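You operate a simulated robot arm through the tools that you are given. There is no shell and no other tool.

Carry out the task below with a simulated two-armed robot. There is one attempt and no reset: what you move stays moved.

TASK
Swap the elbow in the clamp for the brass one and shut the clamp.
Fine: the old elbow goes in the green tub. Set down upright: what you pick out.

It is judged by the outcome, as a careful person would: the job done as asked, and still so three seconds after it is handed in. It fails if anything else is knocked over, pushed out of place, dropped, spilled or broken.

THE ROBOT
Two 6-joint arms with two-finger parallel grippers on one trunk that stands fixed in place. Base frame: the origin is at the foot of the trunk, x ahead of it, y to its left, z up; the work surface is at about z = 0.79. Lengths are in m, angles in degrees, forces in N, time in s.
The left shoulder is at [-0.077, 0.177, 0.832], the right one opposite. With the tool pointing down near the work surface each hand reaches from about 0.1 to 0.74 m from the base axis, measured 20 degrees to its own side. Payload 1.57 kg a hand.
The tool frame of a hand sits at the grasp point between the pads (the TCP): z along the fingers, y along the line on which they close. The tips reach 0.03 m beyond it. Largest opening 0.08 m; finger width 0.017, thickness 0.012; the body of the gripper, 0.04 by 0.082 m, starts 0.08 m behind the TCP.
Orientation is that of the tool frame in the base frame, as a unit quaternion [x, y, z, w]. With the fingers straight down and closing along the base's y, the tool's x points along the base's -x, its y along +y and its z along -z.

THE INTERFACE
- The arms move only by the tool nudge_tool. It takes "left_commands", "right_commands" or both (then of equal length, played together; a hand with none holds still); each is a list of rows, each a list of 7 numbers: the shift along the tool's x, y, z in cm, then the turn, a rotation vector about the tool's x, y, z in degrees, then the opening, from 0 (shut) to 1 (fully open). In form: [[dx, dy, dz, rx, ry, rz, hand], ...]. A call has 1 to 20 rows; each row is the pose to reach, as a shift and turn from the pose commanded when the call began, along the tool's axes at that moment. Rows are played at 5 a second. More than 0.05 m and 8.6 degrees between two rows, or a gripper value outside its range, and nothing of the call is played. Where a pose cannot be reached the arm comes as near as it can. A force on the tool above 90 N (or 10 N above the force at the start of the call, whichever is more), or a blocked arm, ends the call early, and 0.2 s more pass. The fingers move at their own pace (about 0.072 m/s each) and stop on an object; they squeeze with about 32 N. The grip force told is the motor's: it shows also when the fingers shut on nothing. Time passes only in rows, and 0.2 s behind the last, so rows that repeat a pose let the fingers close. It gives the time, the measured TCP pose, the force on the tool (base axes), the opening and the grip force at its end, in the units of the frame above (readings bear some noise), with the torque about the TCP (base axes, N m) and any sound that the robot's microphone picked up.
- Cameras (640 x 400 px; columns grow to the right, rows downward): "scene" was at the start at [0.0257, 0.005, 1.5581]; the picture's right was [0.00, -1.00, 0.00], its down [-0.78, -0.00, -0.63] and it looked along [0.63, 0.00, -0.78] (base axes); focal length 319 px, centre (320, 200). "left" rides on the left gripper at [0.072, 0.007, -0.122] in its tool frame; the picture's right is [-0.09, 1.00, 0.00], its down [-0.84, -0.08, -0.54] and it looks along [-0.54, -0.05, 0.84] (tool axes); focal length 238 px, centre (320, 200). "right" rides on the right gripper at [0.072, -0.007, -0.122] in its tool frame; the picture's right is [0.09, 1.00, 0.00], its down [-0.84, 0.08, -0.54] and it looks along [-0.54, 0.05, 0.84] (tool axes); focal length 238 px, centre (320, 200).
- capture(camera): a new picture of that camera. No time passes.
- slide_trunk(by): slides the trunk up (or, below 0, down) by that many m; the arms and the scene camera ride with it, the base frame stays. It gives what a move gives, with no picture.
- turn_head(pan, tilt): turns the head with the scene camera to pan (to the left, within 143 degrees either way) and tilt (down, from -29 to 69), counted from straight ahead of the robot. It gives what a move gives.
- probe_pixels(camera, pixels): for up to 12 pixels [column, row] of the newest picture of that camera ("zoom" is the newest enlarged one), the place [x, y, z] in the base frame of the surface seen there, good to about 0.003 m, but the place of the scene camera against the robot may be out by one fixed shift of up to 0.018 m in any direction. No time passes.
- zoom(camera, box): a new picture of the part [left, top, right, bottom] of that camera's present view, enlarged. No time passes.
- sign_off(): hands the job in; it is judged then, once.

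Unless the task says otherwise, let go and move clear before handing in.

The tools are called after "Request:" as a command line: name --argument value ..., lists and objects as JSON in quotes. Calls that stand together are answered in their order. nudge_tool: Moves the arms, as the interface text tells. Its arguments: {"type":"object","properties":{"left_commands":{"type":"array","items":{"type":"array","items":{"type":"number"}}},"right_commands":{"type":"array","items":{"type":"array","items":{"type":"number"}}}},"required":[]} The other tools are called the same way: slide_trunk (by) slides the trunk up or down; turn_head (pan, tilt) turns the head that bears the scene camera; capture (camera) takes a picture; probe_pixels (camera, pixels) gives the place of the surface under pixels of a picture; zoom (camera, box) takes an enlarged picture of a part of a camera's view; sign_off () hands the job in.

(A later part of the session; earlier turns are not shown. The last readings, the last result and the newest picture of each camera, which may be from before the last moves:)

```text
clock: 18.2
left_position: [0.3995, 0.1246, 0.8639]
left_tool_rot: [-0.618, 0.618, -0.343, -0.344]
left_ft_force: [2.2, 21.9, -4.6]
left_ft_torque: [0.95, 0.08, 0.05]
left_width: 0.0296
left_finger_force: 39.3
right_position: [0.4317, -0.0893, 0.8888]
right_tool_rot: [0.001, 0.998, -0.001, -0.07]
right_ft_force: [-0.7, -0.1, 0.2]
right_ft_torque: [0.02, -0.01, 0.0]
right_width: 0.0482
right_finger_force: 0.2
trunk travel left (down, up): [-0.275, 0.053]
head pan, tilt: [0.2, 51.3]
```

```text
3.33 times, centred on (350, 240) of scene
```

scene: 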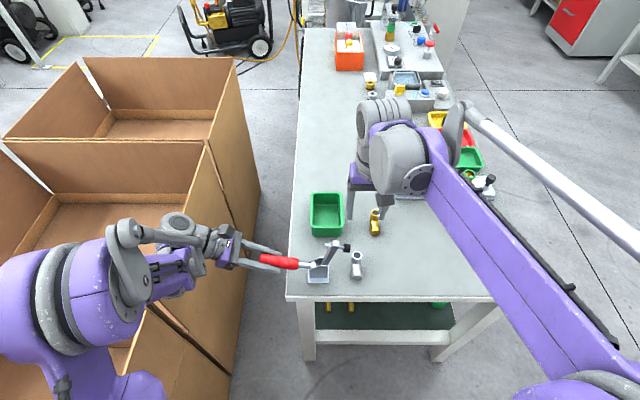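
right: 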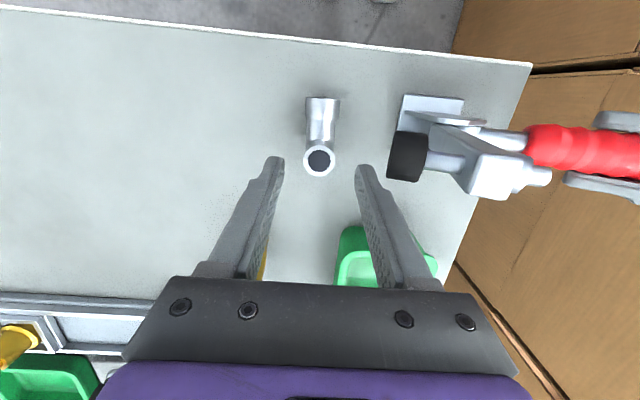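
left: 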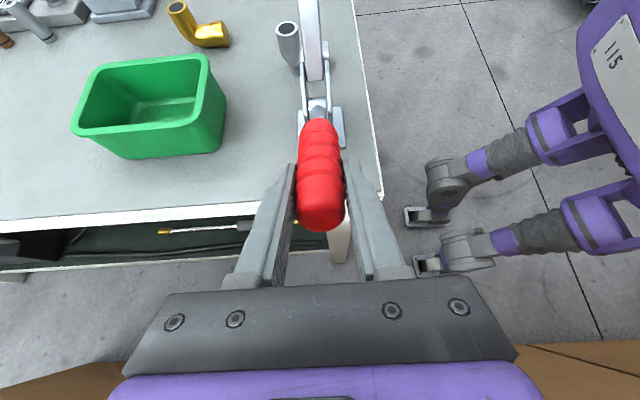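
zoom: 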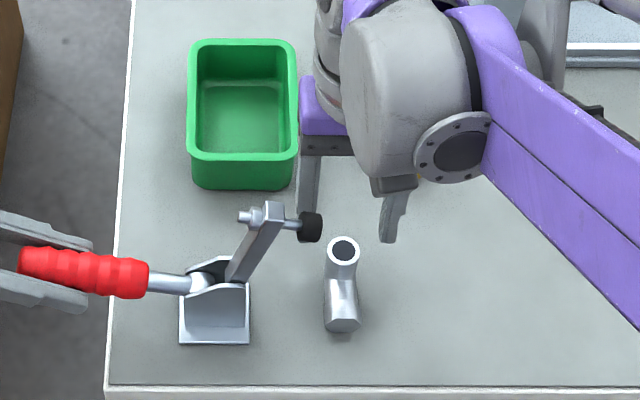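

The mouth (320,160) is centred between the fingers and the clamp foot at (405,157) is well to the side. I'll go straight down 5.7 cm and close.

Request:
nudge_tool --right_commands '[[-0.28, 0, 2, 0, 0, 0, 0.6], [-0.56, 0, 4, 0, 0, 0, 0.6], [-0.79, 0, 5.64, 0, 0, 0, 0.6], [-0.79, 0, 5.64, 0, 0, 0, 0.6], [-0.79, 0, 5.64, 0, 0, 0, 0.4], [-0.79, 0, 5.64, 0, 0, 0, 0.2], [-0.79, 0, 5.64, 0, 0, 0, 0], [-0.79, 0, 5.64, 0, 0, 0, 0]]'

Request:
capture --camera "right"

Request:
zoom --camera "scene" --box '[270, 180, 430, 300]'

```text
clock: 20.0
left_position: [0.4012, 0.1241, 0.8639]
left_tool_rot: [-0.618, 0.619, -0.343, -0.343]
left_ft_force: [3.7, 22.3, -0.8]
left_ft_torque: [0.54, -0.01, -0.01]
left_width: 0.0297
left_finger_force: 39.1
right_position: [0.4314, -0.0911, 0.8328]
right_tool_rot: [0.001, 0.998, -0.001, -0.069]
right_ft_force: [0.1, 0.9, 0.0]
right_ft_torque: [-0.01, -0.01, 0.0]
right_width: 0.0265
right_finger_force: 32.5
trunk travel left (down, up): [-0.275, 0.053]
head pan, tilt: [0.2, 51.3]
```

```text
taken
```

right: 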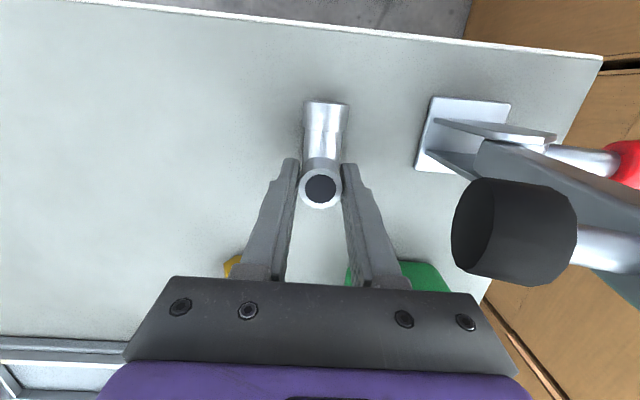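

```text
3.33 times, centred on (350, 240) of scene
```

zoom: 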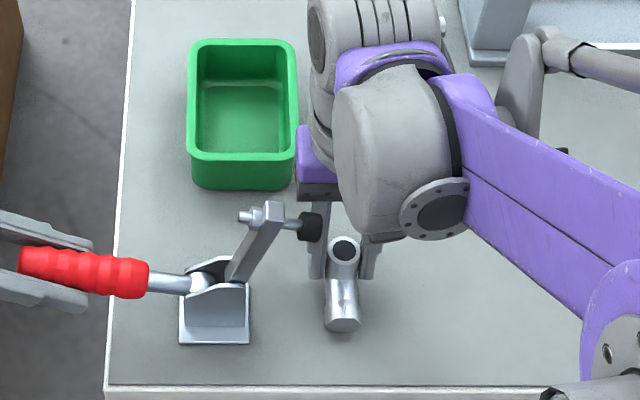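

The elbow is gripped (width 0.0265, 32 N) at TCP (0.431,-0.091,0.833), which I'll reuse as the placing pose. I'll lift gently and shift away from the clamp foot, then check.

Request:
nudge_tool --right_commands '[[0.09, 0, -0.6, 0, 0, 0, 0], [0.17, 0, -1.19, 0, 0, 0, 0], [0.3, -0.8, -2.1, 0, 0, 0, 0], [0.42, -1.5, -2.97, 0, 0, 0, 0], [0.1, -2, -4.5, 0, 0, 0, 0], [-0.16, -2, -6.08, 0, 0, 0, 0], [-0.73, -2, -9.19, 0, 0, 0, 0], [-2.19, -2, -13.13, 0, 0, 0, 0], [-2.19, -2, -13.13, 0, 0, 0, 0]]'

Request:
capture --camera "right"

Request:
zoom --camera "scene" --box '[270, 180, 430, 300]'

```text
clock: 22.0
left_position: [0.3997, 0.1254, 0.8638]
left_tool_rot: [0.618, -0.618, 0.344, 0.343]
left_ft_force: [4.8, 21.5, 4.6]
left_ft_torque: [-0.08, -0.01, 0.06]
left_width: 0.0296
left_finger_force: 39.4
right_position: [0.47, -0.1106, 0.9634]
right_tool_rot: [0.001, 0.998, -0.001, -0.07]
right_ft_force: [1.3, -0.1, -2.0]
right_ft_torque: [-0.02, -0.02, 0.01]
right_width: 0.0264
right_finger_force: 32.1
trunk travel left (down, up): [-0.275, 0.053]
head pan, tilt: [0.2, 51.3]
```

```text
taken
```

right: 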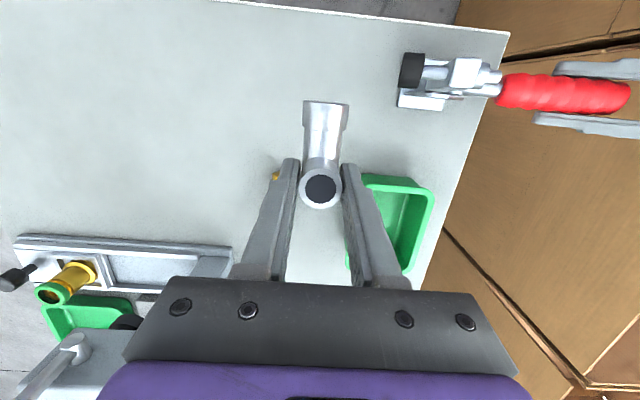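

```text
3.33 times, centred on (350, 240) of scene
```

zoom: 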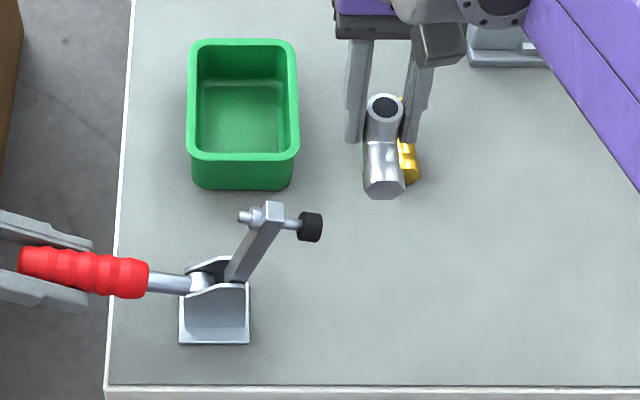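

The elbow came up level and firmly held. Before carrying it to the tub I'll get the tub's interior from the left camera.

Request:
capture --camera "left"

Request:
zoom --camera "left" --box '[40, 20, 260, 180]'

Request:
zoom --camera "scene" --box '[290, 180, 370, 245]'

Request:
probe_pixels --camera "zoom" --pixels '[[165, 200], [190, 200], [400, 200], [425, 200], [295, 105], [295, 125], [295, 335], [295, 310], [200, 230], [390, 230], [295, 180], [295, 250]]'

```text
taken
```

left: 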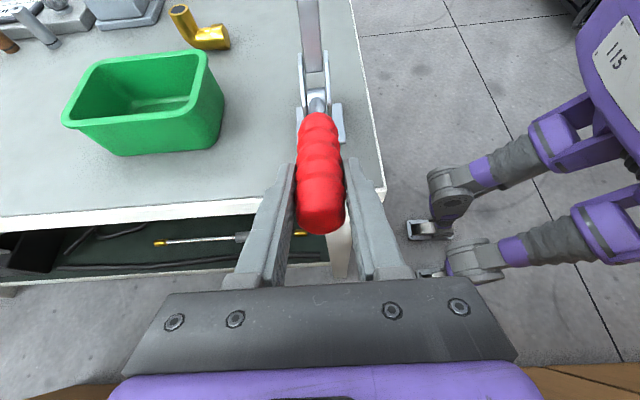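

```text
2.50 times, centred on (150, 100) of left
```

zoom: 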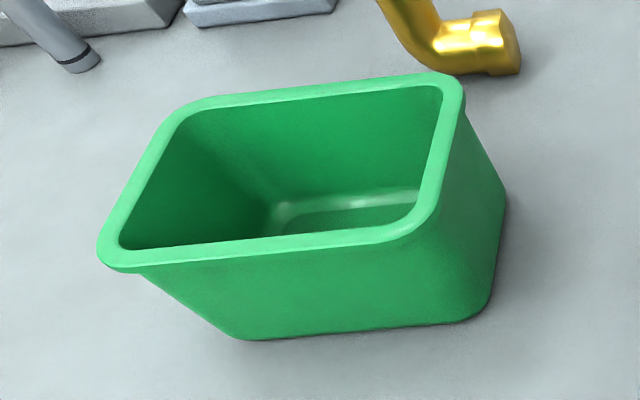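

```text
6.15 times, centred on (330, 212) of scene
```

zoom: 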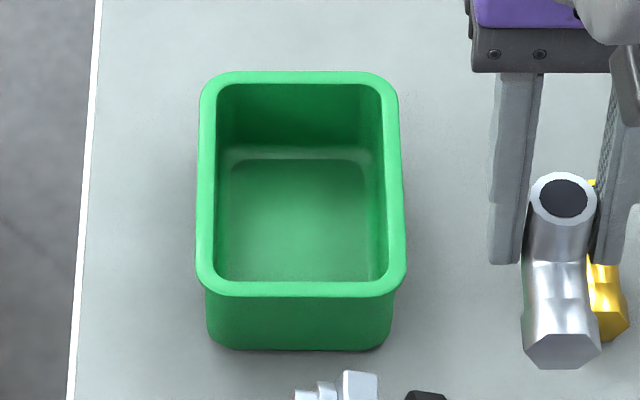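

```text
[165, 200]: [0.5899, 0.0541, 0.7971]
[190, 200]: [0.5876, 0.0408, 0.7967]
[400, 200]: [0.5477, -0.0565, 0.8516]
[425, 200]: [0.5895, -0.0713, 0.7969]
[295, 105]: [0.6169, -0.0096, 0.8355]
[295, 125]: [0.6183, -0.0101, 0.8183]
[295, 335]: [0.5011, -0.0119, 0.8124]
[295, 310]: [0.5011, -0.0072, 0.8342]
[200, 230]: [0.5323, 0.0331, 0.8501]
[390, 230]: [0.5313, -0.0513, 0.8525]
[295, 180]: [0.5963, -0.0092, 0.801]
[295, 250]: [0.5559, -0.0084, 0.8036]
```

Combining views, the tub interior is about x 0.517–0.625, y -0.050–0.020 (wrist frame), centre (0.571,-0.015), so the elbow's TCP should go to (0.5895,-0.015). I'll carry it over at the current height and check.

Request:
nudge_tool --right_commands '[[-2, 1.6, -0.28, 0, 0, 0, 0], [-4, 3.2, -0.56, 0, 0, 0, 0], [-6, 4.8, -0.84, 0, 0, 0, 0], [-8, 6.4, -1.12, 0, 0, 0, 0], [-10, 8, -1.4, 0, 0, 0, 0], [-11.83, 9.56, -1.66, 0, 0, 0, 0], [-11.83, 9.56, -1.66, 0, 0, 0, 0]]'

Request:
capture --camera "right"

Request:
zoom --camera "scene" --box '[270, 160, 390, 250]'

Request:
capture --camera "left"

```text
clock: 23.6
left_position: [0.4006, 0.1245, 0.8639]
left_tool_rot: [0.618, -0.618, 0.343, 0.343]
left_ft_force: [5.9, 19.2, 5.2]
left_ft_torque: [-0.29, 0.01, 0.01]
left_width: 0.0295
left_finger_force: 39.3
right_position: [0.5926, -0.014, 0.9597]
right_tool_rot: [0.001, 0.998, -0.001, -0.07]
right_ft_force: [-0.2, -0.1, -1.2]
right_ft_torque: [0.02, -0.01, 0.02]
right_width: 0.0264
right_finger_force: 31.9
trunk travel left (down, up): [-0.275, 0.053]
head pan, tilt: [0.2, 51.3]
```

```text
taken
```

right: 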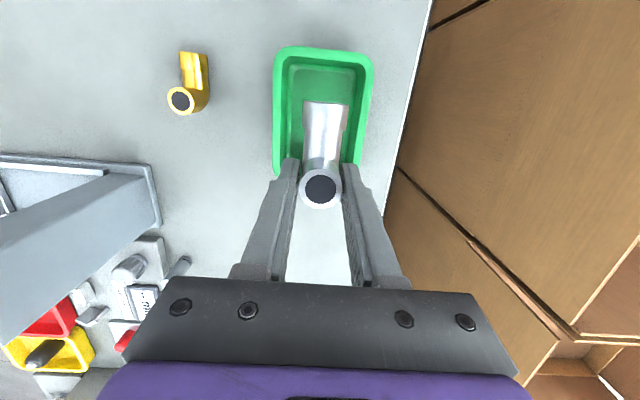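

```text
4.44 times, centred on (330, 205) of scene
```

zoom: 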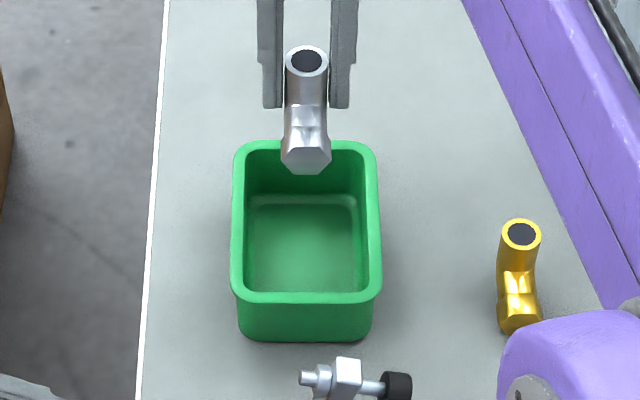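

```text
taken
```

left: 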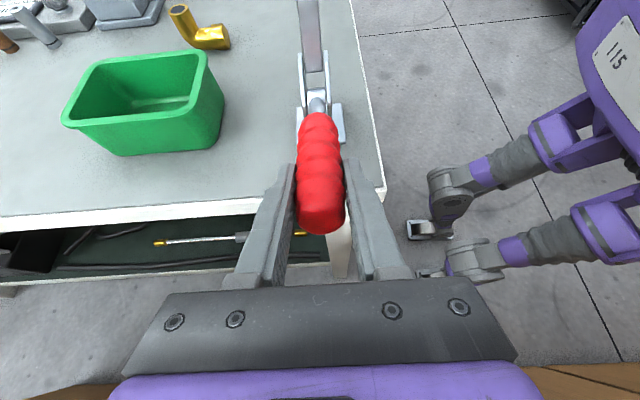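

Right view: tub rim spans columns 275–374 with the elbow at ~325, so y is centred. I'll probe the rim to verify x before lowering.

Request:
zoom --camera "right" --box '[260, 30, 390, 210]'

Request:
probe_pixels --camera "right" --pixels '[[322, 50], [322, 56], [322, 66], [278, 110], [284, 110], [290, 110], [362, 110], [368, 110], [322, 104], [322, 130], [320, 172], [300, 90]]'

```text
2.22 times, centred on (325, 120) of right
```

zoom: 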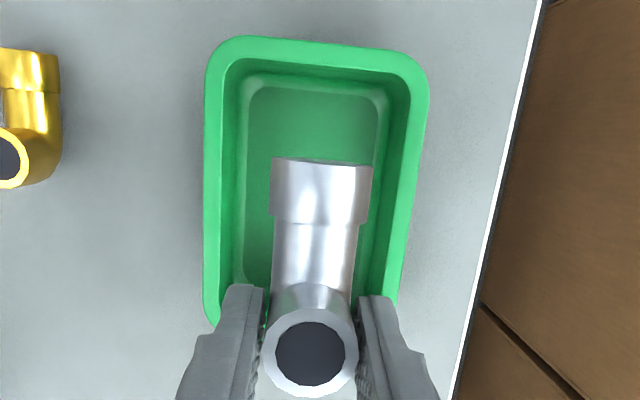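

```text
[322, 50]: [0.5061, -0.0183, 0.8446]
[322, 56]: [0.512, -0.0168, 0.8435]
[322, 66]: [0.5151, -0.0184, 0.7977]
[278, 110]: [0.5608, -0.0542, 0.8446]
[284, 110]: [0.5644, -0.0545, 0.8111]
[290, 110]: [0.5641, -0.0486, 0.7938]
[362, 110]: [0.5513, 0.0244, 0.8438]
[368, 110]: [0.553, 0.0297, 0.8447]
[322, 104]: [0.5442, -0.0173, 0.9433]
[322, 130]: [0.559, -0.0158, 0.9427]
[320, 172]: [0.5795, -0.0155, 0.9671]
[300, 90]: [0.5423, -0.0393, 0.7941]
```

Interior is x 0.515–0.625, y -0.052–0.024; the elbow (x 0.544–0.602, y centre -0.016) fits with good margins. I'll shift 1.5 mm in +y and lower it toward the tub floor.

Request:
nudge_tool --right_commands '[[-0.42, 0.15, 2.97, 0, 0, 0, 0], [-0.83, 0.15, 5.94, 0, 0, 0, 0], [-1.11, 0.15, 7.92, 0, 0, 0, 0], [-1.32, 0.15, 9.4, 0, 0, 0, 0], [-1.46, 0.15, 10.4, 0, 0, 0, 0], [-1.57, 0.15, 11.19, 0, 0, 0, 0], [-1.57, 0.15, 11.19, 0, 0, 0, 0]]'

Request:
capture --camera "right"

Request:
zoom --camera "scene" --box '[270, 160, 390, 250]'

```text
clock: 25.2
left_position: [0.3999, 0.1246, 0.8654]
left_tool_rot: [0.618, -0.618, 0.343, 0.343]
left_ft_force: [6.0, 18.4, 5.4]
left_ft_torque: [-0.22, 0.0, 0.05]
left_width: 0.0298
left_finger_force: 39.6
right_position: [0.5921, -0.0131, 0.8466]
right_tool_rot: [0.001, 0.998, -0.001, -0.07]
right_ft_force: [-1.6, 0.4, -2.3]
right_ft_torque: [0.03, -0.01, 0.0]
right_width: 0.0265
right_finger_force: 32.3
trunk travel left (down, up): [-0.275, 0.053]
head pan, tilt: [0.2, 51.3]
```

```text
taken
```

right: 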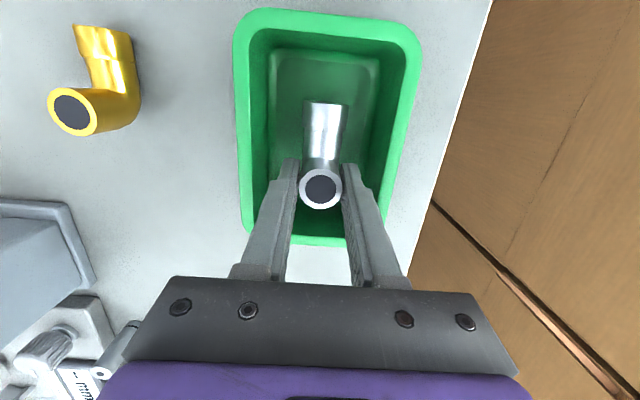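

```text
4.44 times, centred on (330, 205) of scene
```

zoom: 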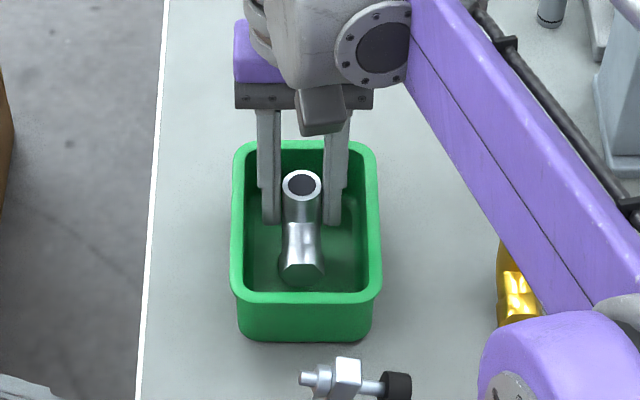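

The elbow is inside the tub, centred, still about 8 mm off the floor (TCP z 0.8466). I'll lower it in small steps and watch the force.

Request:
nudge_tool --right_commands '[[-0.04, 0, 0.3, 0, 0, 0, 0], [-0.08, 0, 0.6, 0, 0, 0, 0], [-0.1, 0, 0.7, 0, 0, 0, 0], [-0.1, 0, 0.7, 0, 0, 0, 0]]'

```text
clock: 26.2
left_position: [0.399, 0.1247, 0.8628]
left_tool_rot: [-0.618, 0.618, -0.343, -0.344]
left_ft_force: [6.1, 18.0, 3.5]
left_ft_torque: [-0.05, -0.03, 0.04]
left_width: 0.0294
left_finger_force: 39.1
right_position: [0.5925, -0.014, 0.8403]
right_tool_rot: [0.001, 0.998, -0.001, -0.069]
right_ft_force: [0.2, 0.3, -1.9]
right_ft_torque: [0.0, -0.05, 0.0]
right_width: 0.0265
right_finger_force: 32.0
trunk travel left (down, up): [-0.275, 0.053]
head pan, tilt: [0.2, 51.3]
```

No contact yet at z 0.840 (force still just the weight). Lowering in 1 mm steps.

Request:
nudge_tool --right_commands '[[-0.014, 0, 0.1, 0, 0, 0, 0], [-0.028, 0, 0.2, 0, 0, 0, 0], [-0.042, 0, 0.3, 0, 0, 0, 0], [-0.042, 0, 0.3, 0, 0, 0, 0]]'

```text
clock: 27.2
left_position: [0.4, 0.1235, 0.8631]
left_tool_rot: [-0.618, 0.619, -0.342, -0.344]
left_ft_force: [6.8, 18.3, 1.0]
left_ft_torque: [0.15, 0.0, 0.01]
left_width: 0.0296
left_finger_force: 38.8
right_position: [0.5932, -0.0142, 0.8367]
right_tool_rot: [0.001, 0.998, 0.0, -0.07]
right_ft_force: [1.2, -0.7, 2.5]
right_ft_torque: [0.05, 0.04, -0.01]
right_width: 0.0262
right_finger_force: 32.0
trunk travel left (down, up): [-0.275, 0.053]
head pan, tilt: [0.2, 51.3]
```

The vertical force turned to +2.5 N, so the elbow touches the tub floor. I'll open the fingers just enough (≈34 mm) and rise straight up.

Request:
nudge_tool --right_commands '[[0, 0, 0, 0, 0, 0, 0.38], [0, 0, 0, 0, 0, 0, 0.42], [0, 0, 0, 0, 0, 0, 0.42], [0.07, 0, -0.5, 0, 0, 0, 0.42], [0.28, 0, -2, 0, 0, 0, 0.42], [0.7, 0, -5, 0, 0, 0, 0.42], [1.25, 0, -9, 0, 0, 0, 0.42], [1.67, 0, -12, 0, 0, 0, 0.5], [1.67, 0, -12, 0, 0, 0, 0.5]]'

Request:
capture --camera "right"

Request:
zoom --camera "scene" --box '[270, 160, 390, 250]'

```text
clock: 29.2
left_position: [0.3999, 0.1241, 0.8635]
left_tool_rot: [-0.618, 0.618, -0.343, -0.343]
left_ft_force: [5.9, 16.6, 0.7]
left_ft_torque: [0.17, -0.04, 0.05]
left_width: 0.0297
left_finger_force: 39.1
right_position: [0.5927, -0.0117, 0.9605]
right_tool_rot: [0.001, 0.998, -0.001, -0.07]
right_ft_force: [-0.5, 0.1, -0.3]
right_ft_torque: [-0.02, -0.03, 0.02]
right_width: 0.0398
right_finger_force: 0.0
trunk travel left (down, up): [-0.275, 0.053]
head pan, tilt: [0.2, 51.3]
```

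```text
taken
```

right: 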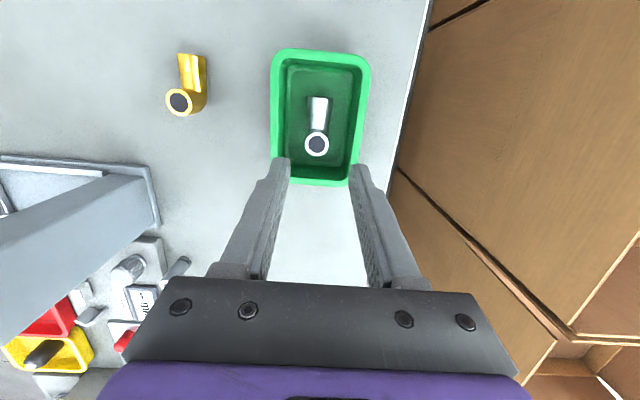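

```text
4.44 times, centred on (330, 205) of scene
```

zoom: 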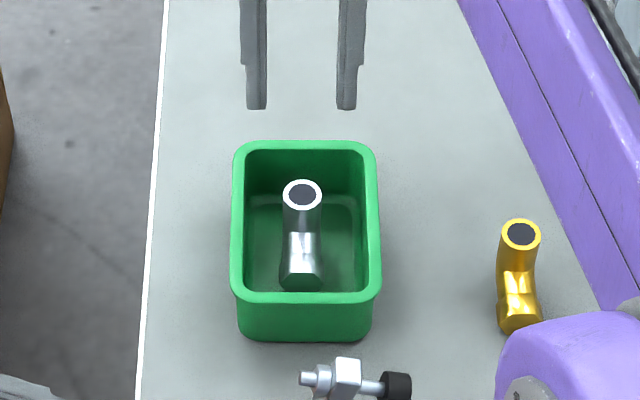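

The grey elbow stands upright in the tub. Next is the brass elbow at (182,100) in the right view; I'll check how close the drill-press fixture is before going there.

Request:
probe_pixels --camera "right" --pixels '[[148, 175], [155, 205], [120, 185], [20, 170], [80, 215], [178, 102], [170, 112], [190, 92], [192, 57], [205, 70], [180, 265], [188, 75]]'

Request:
capture --camera "scene"

Request:
zoom --camera "right" --box '[100, 30, 260, 130]'

```text
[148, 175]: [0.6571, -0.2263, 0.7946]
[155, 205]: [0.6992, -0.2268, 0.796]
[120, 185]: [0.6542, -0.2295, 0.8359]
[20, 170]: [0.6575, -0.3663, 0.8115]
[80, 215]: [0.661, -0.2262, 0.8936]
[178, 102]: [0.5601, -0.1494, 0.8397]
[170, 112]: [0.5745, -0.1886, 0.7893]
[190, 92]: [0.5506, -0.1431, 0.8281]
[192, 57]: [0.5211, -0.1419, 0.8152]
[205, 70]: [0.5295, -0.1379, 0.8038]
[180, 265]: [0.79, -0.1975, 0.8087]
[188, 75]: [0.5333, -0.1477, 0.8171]
```

```text
taken
```

scene: 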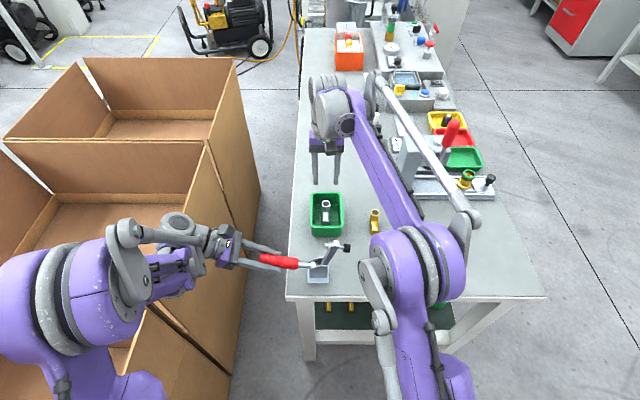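

```text
4.00 times, centred on (180, 80) of right
```

zoom: 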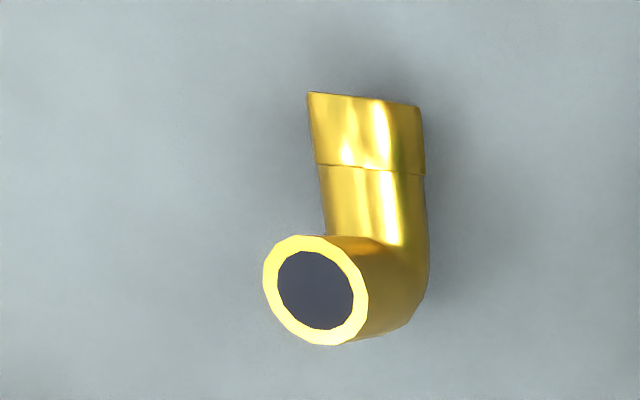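

The brass elbow is clear; the press column starts at about x 0.654, y -0.226. I'll check the size of my wrist relative to the TCP and the press's height from the scene picture.

Request:
probe_pixels --camera "scene" --pixels '[[315, 90], [330, 80], [345, 105], [347, 125], [328, 140], [365, 100], [355, 90], [320, 115], [385, 160], [400, 190], [430, 130], [380, 80]]'

Request:
probe_pixels --camera "scene" --pixels '[[393, 150], [398, 148], [401, 160], [410, 190], [420, 150], [432, 152], [440, 150], [452, 132], [418, 130], [425, 170], [397, 140], [405, 133]]'

Request:
zoom --camera "scene" --box '[300, 60, 500, 210]'

```text
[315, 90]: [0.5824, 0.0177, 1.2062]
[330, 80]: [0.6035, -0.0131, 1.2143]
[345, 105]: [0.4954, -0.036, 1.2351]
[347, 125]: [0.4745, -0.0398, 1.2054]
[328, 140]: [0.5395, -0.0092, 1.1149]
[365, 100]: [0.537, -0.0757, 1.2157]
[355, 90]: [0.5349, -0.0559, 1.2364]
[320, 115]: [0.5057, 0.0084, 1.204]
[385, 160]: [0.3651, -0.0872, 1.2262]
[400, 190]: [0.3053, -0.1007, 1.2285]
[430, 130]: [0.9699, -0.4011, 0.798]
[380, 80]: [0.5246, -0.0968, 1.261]
```

```text
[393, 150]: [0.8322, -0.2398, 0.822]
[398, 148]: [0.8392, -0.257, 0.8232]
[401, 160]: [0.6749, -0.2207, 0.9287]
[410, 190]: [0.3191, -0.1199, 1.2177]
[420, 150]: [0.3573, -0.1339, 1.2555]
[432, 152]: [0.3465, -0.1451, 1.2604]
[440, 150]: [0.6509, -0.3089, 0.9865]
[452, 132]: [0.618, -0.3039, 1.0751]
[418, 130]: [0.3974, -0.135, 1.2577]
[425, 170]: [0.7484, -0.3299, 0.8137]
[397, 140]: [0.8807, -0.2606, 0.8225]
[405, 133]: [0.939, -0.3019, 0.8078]
```

```text
2.67 times, centred on (400, 135) of scene
```

zoom: 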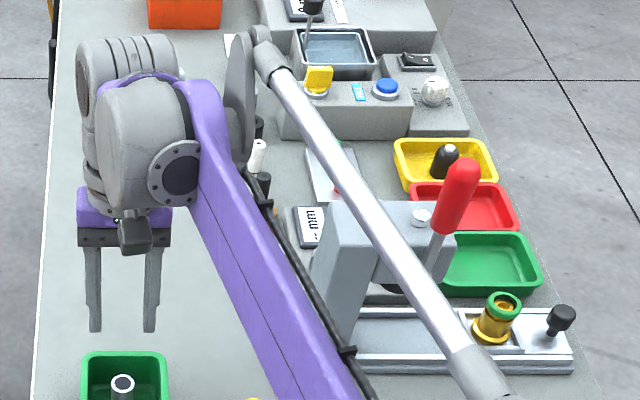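

The press lever (about (0.626,-0.308), top z≈1.07) stays several cm from where my wrist will be. I'll move the right hand to above the brass elbow at z≈0.93 and recheck.

Request:
nudge_tool --right_commands '[[0.5, -2.73, 0.1, 0, 0, 0, 0.6], [1.0, -5.46, 0.2, 0, 0, 0, 0.6], [1.5, -8.19, 0.5, 0, 0, 0, 0.6], [2.0, -10.92, 1.5, 0, 0, 0, 0.6], [2.48, -13.65, 3.27, 0, 0, 0, 0.6], [2.48, -13.65, 3.27, 0, 0, 0, 0.6]]'

Request:
capture --camera "right"

Request:
capture --camera "scene"

Request:
probe_pixels --camera "right" --pixels '[[319, 134], [319, 150], [306, 142], [332, 142], [322, 80], [322, 95], [310, 90], [336, 90]]'

```text
clock: 30.6
left_position: [0.4014, 0.1231, 0.8644]
left_tool_rot: [-0.618, 0.619, -0.343, -0.343]
left_ft_force: [5.6, 17.5, 1.7]
left_ft_torque: [0.08, -0.02, 0.05]
left_width: 0.0294
left_finger_force: 39.4
right_position: [0.5642, -0.1514, 0.9317]
right_tool_rot: [0.001, 0.998, 0.0, -0.07]
right_ft_force: [0.3, 0.1, -0.6]
right_ft_torque: [-0.01, 0.03, 0.0]
right_width: 0.0483
right_finger_force: 0.0
trunk travel left (down, up): [-0.275, 0.053]
head pan, tilt: [0.2, 51.3]
```

```text
taken
```

right: 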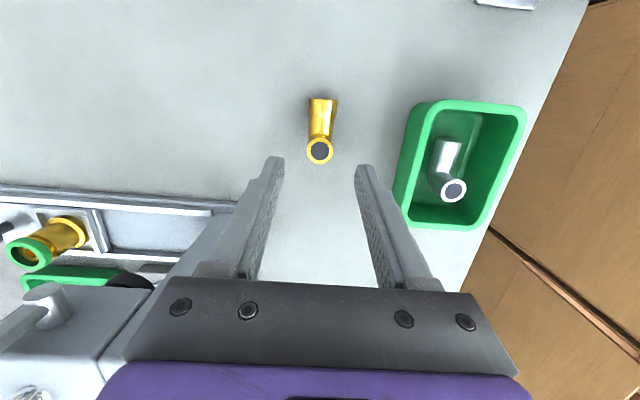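

```text
taken
```

scene: 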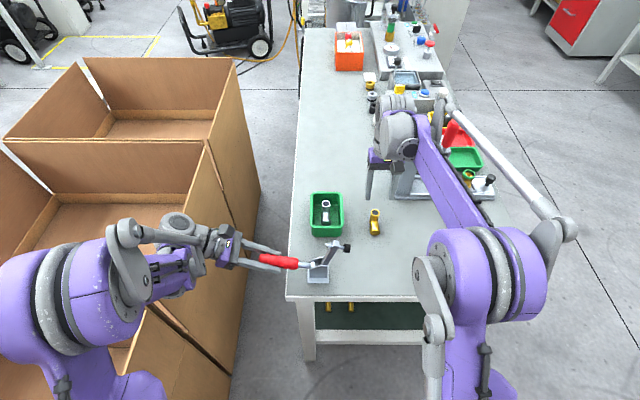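

```text
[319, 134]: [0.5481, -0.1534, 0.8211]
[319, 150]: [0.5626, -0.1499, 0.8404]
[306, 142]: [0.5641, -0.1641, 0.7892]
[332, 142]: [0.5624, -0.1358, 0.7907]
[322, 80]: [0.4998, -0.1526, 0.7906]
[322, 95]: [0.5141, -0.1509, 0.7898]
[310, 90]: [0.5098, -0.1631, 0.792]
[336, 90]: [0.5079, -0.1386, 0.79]
```

The brass mouth is at (319,150), centred between the fingers, and the column is clear of the hand. I'll descend in steps and close on the upright leg exactly as I did the grey one.

Request:
nudge_tool --right_commands '[[-0.35, 0, 2.5, 0, 0, 0, 0.6], [-0.7, 0, 5, 0, 0, 0, 0.6], [-0.98, 0, 7, 0, 0, 0, 0.6], [-0.98, 0, 7, 0, 0, 0, 0.6]]'

Request:
capture --camera "right"

Request:
zoom --camera "scene" --box '[330, 80, 530, 250]'

```text
clock: 31.6
left_position: [0.399, 0.1251, 0.8637]
left_tool_rot: [0.618, -0.618, 0.344, 0.343]
left_ft_force: [6.4, 16.3, 2.3]
left_ft_torque: [0.06, 0.03, 0.03]
left_width: 0.0295
left_finger_force: 39.1
right_position: [0.5625, -0.1519, 0.8599]
right_tool_rot: [0.001, 0.998, -0.001, -0.069]
right_ft_force: [0.0, 0.2, -0.9]
right_ft_torque: [-0.01, 0.0, 0.0]
right_width: 0.048
right_finger_force: 0.1
trunk travel left (down, up): [-0.275, 0.053]
head pan, tilt: [0.2, 51.3]
```

```text
taken
```

right: 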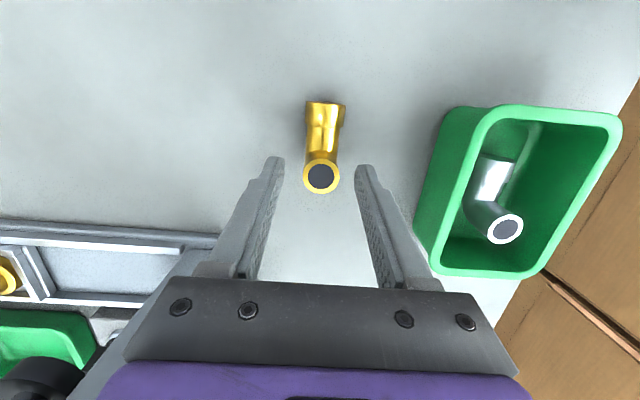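

```text
2.35 times, centred on (430, 165) of scene
```

zoom: 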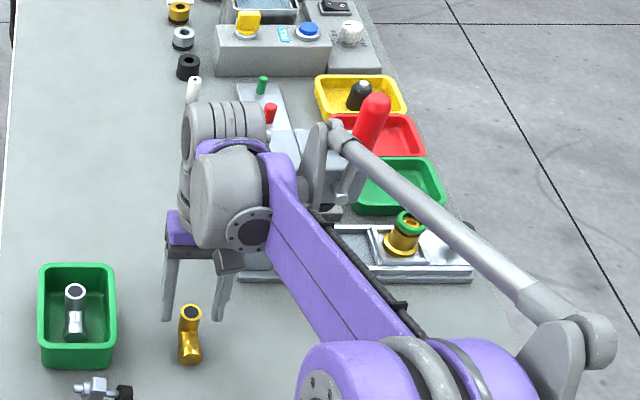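

I want to make sure the arm's side link (zoom (318,160)) isn't close to the red press lever (372,115) before descending further.

Request:
probe_pixels --camera "zoom" --pixels '[[318, 150], [320, 190], [337, 138], [372, 105], [362, 150], [350, 140], [275, 160], [310, 215], [255, 120], [215, 110], [330, 215], [400, 195]]'

```text
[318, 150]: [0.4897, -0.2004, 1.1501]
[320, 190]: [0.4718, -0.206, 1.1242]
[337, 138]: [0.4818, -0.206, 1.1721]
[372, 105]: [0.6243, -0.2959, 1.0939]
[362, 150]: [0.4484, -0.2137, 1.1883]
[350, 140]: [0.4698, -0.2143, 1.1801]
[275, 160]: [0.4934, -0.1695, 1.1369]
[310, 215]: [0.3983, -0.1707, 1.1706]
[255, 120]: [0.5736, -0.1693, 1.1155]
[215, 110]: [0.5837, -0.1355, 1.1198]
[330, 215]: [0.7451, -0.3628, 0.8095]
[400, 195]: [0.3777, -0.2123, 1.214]
```

The arm link is at (0.49,-0.20,1.15), over 13 cm from the lever, so it's safe. I'll complete the descent and close on the brass elbow.

Request:
nudge_tool --right_commands '[[-0.19, 0.05, 1.34, 0, 0, 0, 0.6], [-0.375, 0.1, 2.67, 0, 0, 0, 0.6], [-0.375, 0.1, 2.67, 0, 0, 0, 0.6], [-0.375, 0.1, 2.67, 0, 0, 0, 0.4], [-0.375, 0.1, 2.67, 0, 0, 0, 0.2], [-0.375, 0.1, 2.67, 0, 0, 0, 0], [-0.375, 0.1, 2.67, 0, 0, 0, 0]]'

Request:
capture --camera "right"

```text
clock: 33.2
left_position: [0.3994, 0.1243, 0.8636]
left_tool_rot: [-0.618, 0.619, -0.342, -0.344]
left_ft_force: [5.9, 16.5, 2.9]
left_ft_torque: [-0.04, -0.02, 0.01]
left_width: 0.0295
left_finger_force: 39.6
right_position: [0.5654, -0.1498, 0.8322]
right_tool_rot: [0.0, 0.998, -0.001, -0.069]
right_ft_force: [-0.1, -0.9, 0.5]
right_ft_torque: [0.02, 0.04, 0.0]
right_width: 0.0265
right_finger_force: 32.0
trunk travel left (down, up): [-0.275, 0.053]
head pan, tilt: [0.2, 51.3]
```

```text
taken
```

right: 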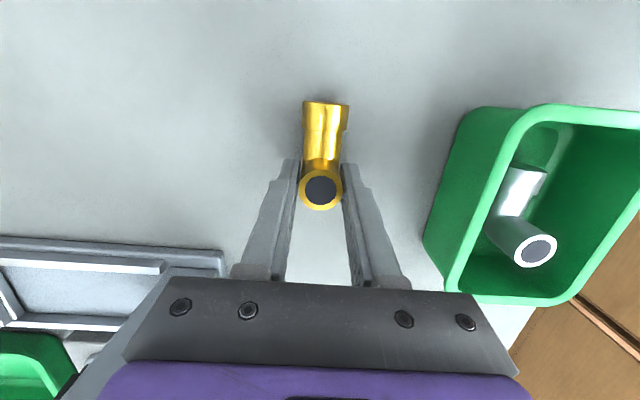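

The brass elbow is gripped in the same way as the grey one was (mouth (320,190), width 0.0265). I'll lift it and carry it back along the reverse of the first path to a waypoint beside the clamp.

Request:
nudge_tool --right_commands '[[0.14, 0, -1, 0, 0, 0, 0], [0.4175, 0, -2.971, 0, 0, 0, 0], [0.9046, 0, -6.437, 0, 0, 0, 0], [1.3917, 0, -9.903, 0, 0, 0, 0], [1.788, 0, -12.725, 0, 0, 0, 0], [4.759, 1.3, -12.308, 0, 0, 0, 0], [7.73, 2.6, -11.89, 0, 0, 0, 0], [10.75, 3.84, -11.466, 0, 0, 0, 0], [10.75, 3.84, -11.466, 0, 0, 0, 0]]'

Request:
capture --camera "right"

Request:
zoom --camera "scene" --box '[270, 180, 430, 300]'

```text
clock: 35.2
left_position: [0.3999, 0.1235, 0.8643]
left_tool_rot: [-0.618, 0.618, -0.343, -0.344]
left_ft_force: [7.4, 14.0, 1.1]
left_ft_torque: [-0.01, -0.11, 0.08]
left_width: 0.0296
left_finger_force: 39.4
right_position: [0.4713, -0.1113, 0.9617]
right_tool_rot: [0.001, 0.998, 0.0, -0.07]
right_ft_force: [0.4, -0.2, -2.2]
right_ft_torque: [0.03, -0.01, 0.0]
right_width: 0.0264
right_finger_force: 31.9
trunk travel left (down, up): [-0.275, 0.053]
head pan, tilt: [0.2, 51.3]
```

```text
taken
```

right: 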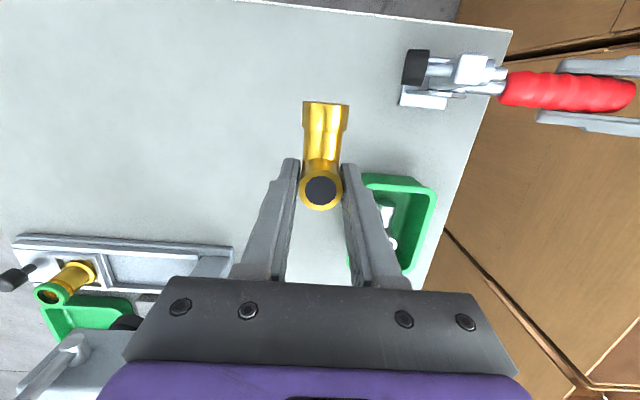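

```text
3.33 times, centred on (350, 240) of scene
```

zoom: 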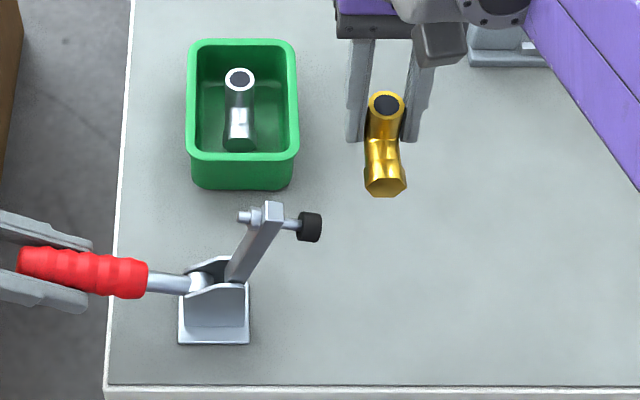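

The brass elbow is held in the same attitude as the grey one was at this waypoint. I'll follow the reverse path down toward the old elbow's spot, stopping about 4 mm above the table.

Request:
nudge_tool --right_commands '[[0.73, 0, 1.97, 0, 0, 0, 0], [1.467, 0, 3.932, 0, 0, 0, 0], [1.75, 0, 5.5, 0, 0, 0, 0], [2.04, 0, 7.042, 0, 0, 0, 0], [2.35, 0.25, 8.6, 0, 0, 0, 0], [2.652, 0.5, 10.158, 0, 0, 0, 0], [2.55, 1.25, 11.05, 0, 0, 0, 0], [2.451, 2.0, 11.947, 0, 0, 0, 0], [2.318, 2.0, 12.898, 0, 0, 0, 0], [2.318, 2.0, 12.898, 0, 0, 0, 0]]'

Request:
capture --camera "right"

Request:
zoom --camera "scene" --box '[270, 180, 430, 300]'

```text
clock: 37.4
left_position: [0.3989, 0.1257, 0.8644]
left_tool_rot: [-0.618, 0.618, -0.344, -0.344]
left_ft_force: [5.8, 13.9, 2.5]
left_ft_torque: [0.04, 0.01, -0.01]
left_width: 0.0293
left_finger_force: 38.9
right_position: [0.4323, -0.0908, 0.8362]
right_tool_rot: [0.001, 0.998, -0.001, -0.07]
right_ft_force: [-0.3, 0.1, -1.3]
right_ft_torque: [-0.01, -0.05, -0.02]
right_width: 0.0266
right_finger_force: 31.9
trunk travel left (down, up): [-0.275, 0.053]
head pan, tilt: [0.2, 51.3]
```

```text
taken
```

right: 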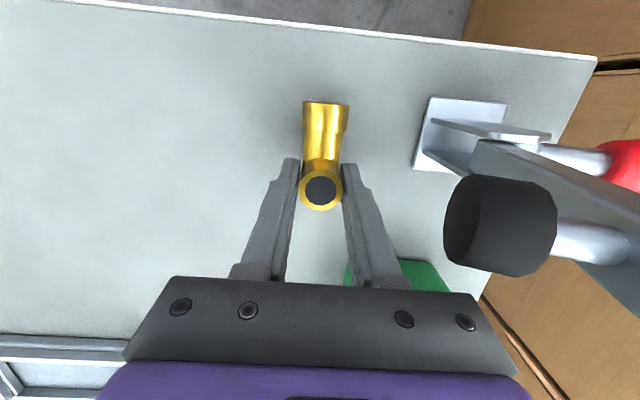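

```text
3.33 times, centred on (350, 240) of scene
```

zoom: 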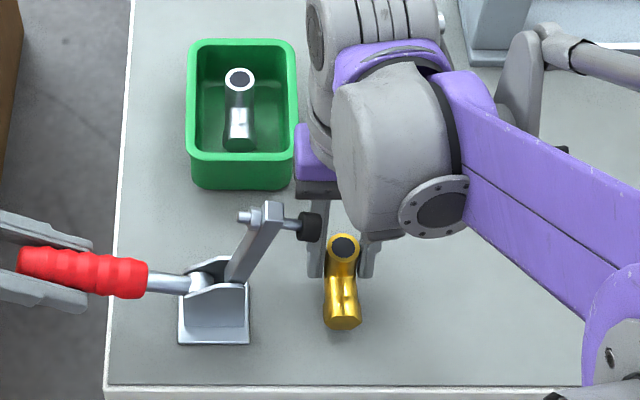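

In the scene zoom the brass sits at (344,246)/(343,322), matching the grey elbow's old pixels allowing for the 4 mm height. I'll lower in small steps until contact.

Request:
nudge_tool --right_commands '[[-0.028, 0, 0.2, 0, 0, 0, 0], [-0.042, 0, 0.3, 0, 0, 0, 0], [-0.042, 0, 0.3, 0, 0, 0, 0]]'

```text
clock: 38.2
left_position: [0.4005, 0.124, 0.8635]
left_tool_rot: [-0.618, 0.619, -0.342, -0.344]
left_ft_force: [4.2, 13.9, 1.2]
left_ft_torque: [0.04, 0.0, 0.08]
left_width: 0.0298
left_finger_force: 39.6
right_position: [0.4318, -0.0888, 0.833]
right_tool_rot: [0.0, 0.998, 0.0, -0.07]
right_ft_force: [0.5, -0.6, -1.7]
right_ft_torque: [0.0, -0.05, -0.01]
right_width: 0.0264
right_finger_force: 31.6
trunk travel left (down, up): [-0.275, 0.053]
head pan, tilt: [0.2, 51.3]
```

No contact yet (−1.7 N is the weight). Another millimetre or so.

Request:
nudge_tool --right_commands '[[-0.014, 0, 0.1, 0, 0, 0, 0], [-0.014, 0, 0.1, 0, 0, 0, 0]]'

```text
clock: 38.8
left_position: [0.4001, 0.1237, 0.8637]
left_tool_rot: [-0.617, 0.619, -0.343, -0.344]
left_ft_force: [4.4, 14.2, 1.4]
left_ft_torque: [0.04, -0.04, 0.06]
left_width: 0.0295
left_finger_force: 39.2
right_position: [0.4317, -0.0902, 0.8329]
right_tool_rot: [0.001, 0.998, -0.001, -0.07]
right_ft_force: [0.3, 0.6, -1.3]
right_ft_torque: [0.0, 0.0, -0.01]
right_width: 0.0264
right_finger_force: 31.7
trunk travel left (down, up): [-0.275, 0.053]
head pan, tilt: [0.2, 51.3]
```

Request:
nudge_tool --right_commands '[[-0.007, 0, 0.05, 0, 0, 0, 0], [-0.014, 0, 0.1, 0, 0, 0, 0], [-0.014, 0, 0.1, 0, 0, 0, 0]]'

```text
clock: 39.6
left_position: [0.4005, 0.1248, 0.8648]
left_tool_rot: [0.619, -0.618, 0.343, 0.342]
left_ft_force: [8.9, 9.5, -4.6]
left_ft_torque: [0.59, 0.12, 0.02]
left_width: 0.0296
left_finger_force: 39.1
right_position: [0.431, -0.0894, 0.8317]
right_tool_rot: [0.0, 0.998, 0.0, -0.07]
right_ft_force: [1.3, 1.0, 20.0]
right_ft_torque: [0.06, 0.28, 0.03]
right_width: 0.0265
right_finger_force: 32.0
trunk travel left (down, up): [-0.275, 0.053]
head pan, tilt: [0.2, 51.3]
```

Contact now (+20 N). I'll back off half a millimetre, then take a look before releasing.

Request:
nudge_tool --right_commands '[[0.008, 0, -0.06, 0, 0, 0, 0], [0.008, 0, -0.06, 0, 0, 0, 0]]'

Request:
zoom --camera "right" --box '[270, 80, 430, 230]'

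Request:
probe_pixels --camera "right" --pixels '[[326, 108], [326, 125], [304, 115], [348, 115], [322, 150], [321, 172], [321, 207]]'

```text
clock: 40.2
left_position: [0.4007, 0.1242, 0.8644]
left_tool_rot: [-0.618, 0.618, -0.343, -0.344]
left_ft_force: [9.7, 8.9, -3.9]
left_ft_torque: [0.5, -0.1, 0.04]
left_width: 0.0296
left_finger_force: 38.8
right_position: [0.4319, -0.092, 0.832]
right_tool_rot: [0.0, 0.998, -0.001, -0.07]
right_ft_force: [1.6, 2.2, 18.6]
right_ft_torque: [0.06, 0.28, -0.04]
right_width: 0.0265
right_finger_force: 32.3
trunk travel left (down, up): [-0.275, 0.053]
head pan, tilt: [0.2, 51.3]
```

```text
2.67 times, centred on (350, 155) of right
```

zoom: 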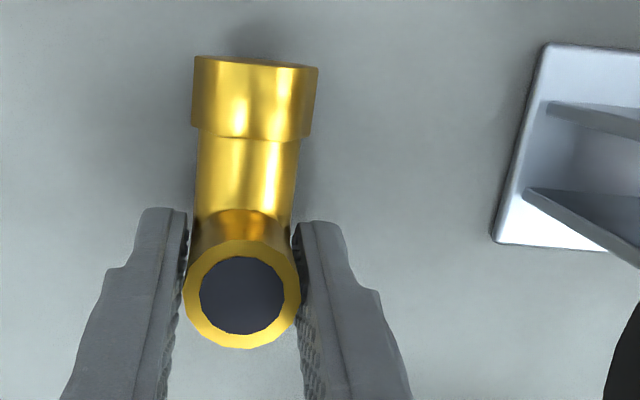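

```text
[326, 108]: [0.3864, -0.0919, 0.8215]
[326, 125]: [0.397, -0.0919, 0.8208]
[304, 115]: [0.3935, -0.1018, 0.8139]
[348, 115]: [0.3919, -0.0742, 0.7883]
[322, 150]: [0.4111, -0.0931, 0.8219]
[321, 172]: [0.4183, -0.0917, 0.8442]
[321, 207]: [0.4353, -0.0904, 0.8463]
```

Contact reads 19 N, but my probes put the brass leg top at z≈0.822, a few mm higher than I expected, so I'll check for anything underneath or touching before releasing.

Request:
zoom --camera "scene" --box '[270, 180, 430, 300]'

Request:
zoom --camera "scene" --box '[320, 230, 390, 290]'

Request:
capture --camera "right"

Request:
probe_pixels --camera "right" --pixels '[[280, 120], [290, 100], [360, 120], [326, 92], [326, 104], [326, 130], [322, 155], [308, 190], [335, 190], [320, 173], [320, 208], [440, 105]]'

```text
3.33 times, centred on (350, 240) of scene
```

zoom: 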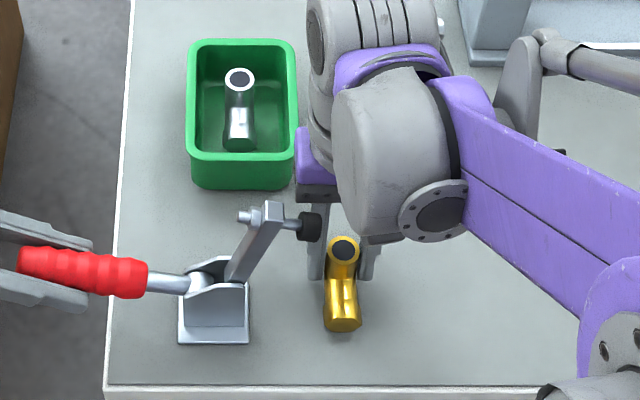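

```text
6.67 times, centred on (355, 260) of scene
```

zoom: 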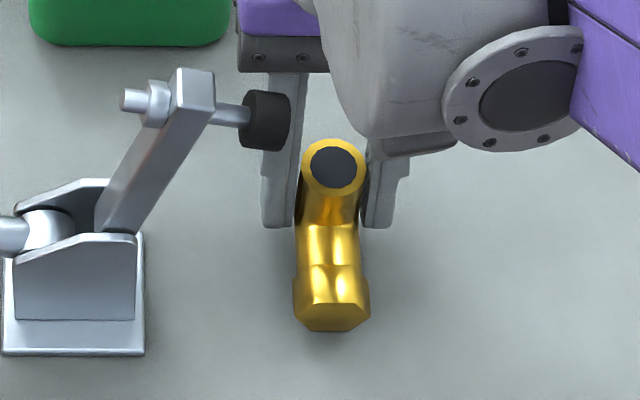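

```text
taken
```

right: 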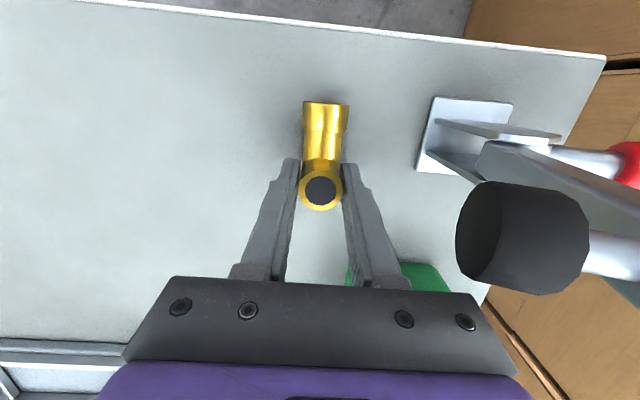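

```text
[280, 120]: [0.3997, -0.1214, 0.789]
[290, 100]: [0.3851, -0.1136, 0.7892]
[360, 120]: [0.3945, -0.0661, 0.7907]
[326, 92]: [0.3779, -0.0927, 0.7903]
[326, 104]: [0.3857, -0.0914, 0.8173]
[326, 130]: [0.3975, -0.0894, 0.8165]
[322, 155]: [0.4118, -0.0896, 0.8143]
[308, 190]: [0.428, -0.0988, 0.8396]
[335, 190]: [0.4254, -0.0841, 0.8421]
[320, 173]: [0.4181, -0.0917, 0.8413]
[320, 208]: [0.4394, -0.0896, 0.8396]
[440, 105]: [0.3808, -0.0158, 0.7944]
```

Fresh probes read leg top 0.8165, mouth 0.841 at (0.429,-0.091) – exactly the old elbow's pose (the earlier reading was from a pre-lowering picture). I'll open the fingers and rise along the same path.

Request:
nudge_tool --right_commands '[[0, 0, 0, 0, 0, 0, 0.38], [0, 0, 0, 0, 0, 0, 0.45], [0, 0, 0, 0, 0, 0, 0.45], [0.14, 0, -1, 0, 0, 0, 0.45], [0.42, 0, -3, 0, 0, 0, 0.45], [0.7, 0, -5, 0, 0, 0, 0.45], [-0.1, -1, -7.5, 0, 0, 0, 0.5], [-1.2, -2, -10.5, 0, 0, 0, 0.5], [-2.19, -3, -13.13, 0, 0, 0, 0.6], [-2.19, -3, -13.13, 0, 0, 0, 0.6]]'

Request:
capture --camera "right"

Request:
zoom --camera "scene" --box '[270, 180, 430, 300]'

```text
clock: 42.4
left_position: [0.4006, 0.1234, 0.8644]
left_tool_rot: [-0.618, 0.618, -0.343, -0.344]
left_ft_force: [6.3, 13.4, 2.9]
left_ft_torque: [-0.21, -0.05, 0.03]
left_width: 0.0295
left_finger_force: 39.3
right_position: [0.4705, -0.1198, 0.9572]
right_tool_rot: [0.001, 0.998, -0.001, -0.07]
right_ft_force: [-0.1, 0.0, -0.9]
right_ft_torque: [0.04, -0.05, -0.03]
right_width: 0.048
right_finger_force: 0.1
trunk travel left (down, up): [-0.275, 0.053]
head pan, tilt: [0.2, 51.3]
```

```text
taken
```

right: 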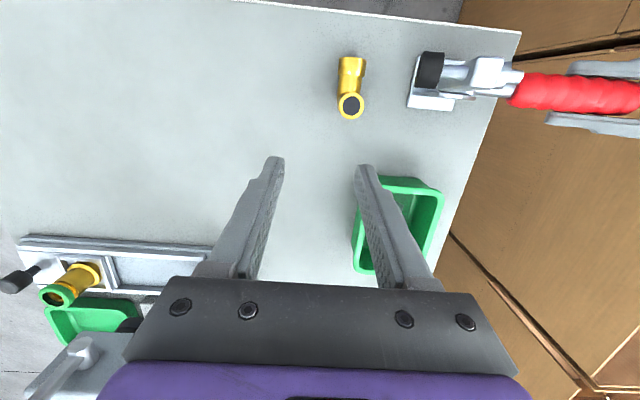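

```text
3.33 times, centred on (350, 240) of scene
```

zoom: 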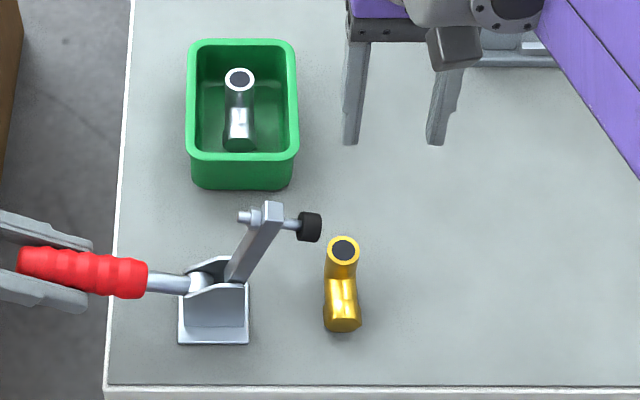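

The brass elbow stands free where the grey one was (zoom (343,250)–(342,330)). I'll verify its position by probing, especially where the foot will land (x≈0.399,y≈-0.088).

Request:
zoom --camera "right" --box '[310, 40, 470, 140]'

Request:
probe_pixels --camera "zoom" --pixels '[[163, 230], [163, 305], [120, 265], [203, 265], [165, 90], [170, 120], [165, 180], [118, 95], [220, 100], [480, 190], [450, 330], [350, 330]]'

```text
4.00 times, centred on (390, 90) of right
```

zoom: 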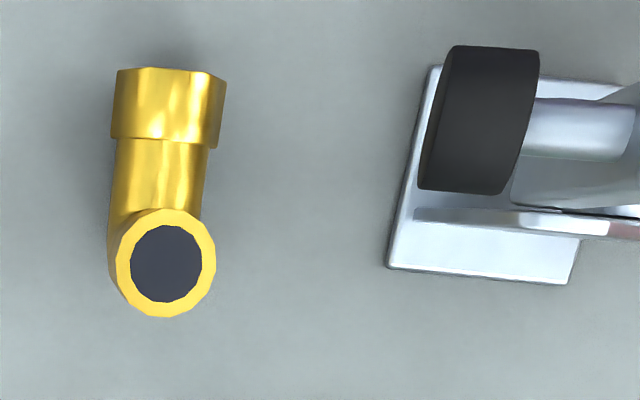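

```text
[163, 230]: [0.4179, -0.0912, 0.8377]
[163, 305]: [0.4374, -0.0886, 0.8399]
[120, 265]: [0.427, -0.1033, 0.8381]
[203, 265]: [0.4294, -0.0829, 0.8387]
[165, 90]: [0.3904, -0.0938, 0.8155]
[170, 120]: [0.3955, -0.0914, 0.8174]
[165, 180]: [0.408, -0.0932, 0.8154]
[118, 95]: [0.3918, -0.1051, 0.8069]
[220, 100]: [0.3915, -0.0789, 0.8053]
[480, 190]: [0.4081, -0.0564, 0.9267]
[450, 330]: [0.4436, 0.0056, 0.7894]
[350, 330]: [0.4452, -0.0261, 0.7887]
```

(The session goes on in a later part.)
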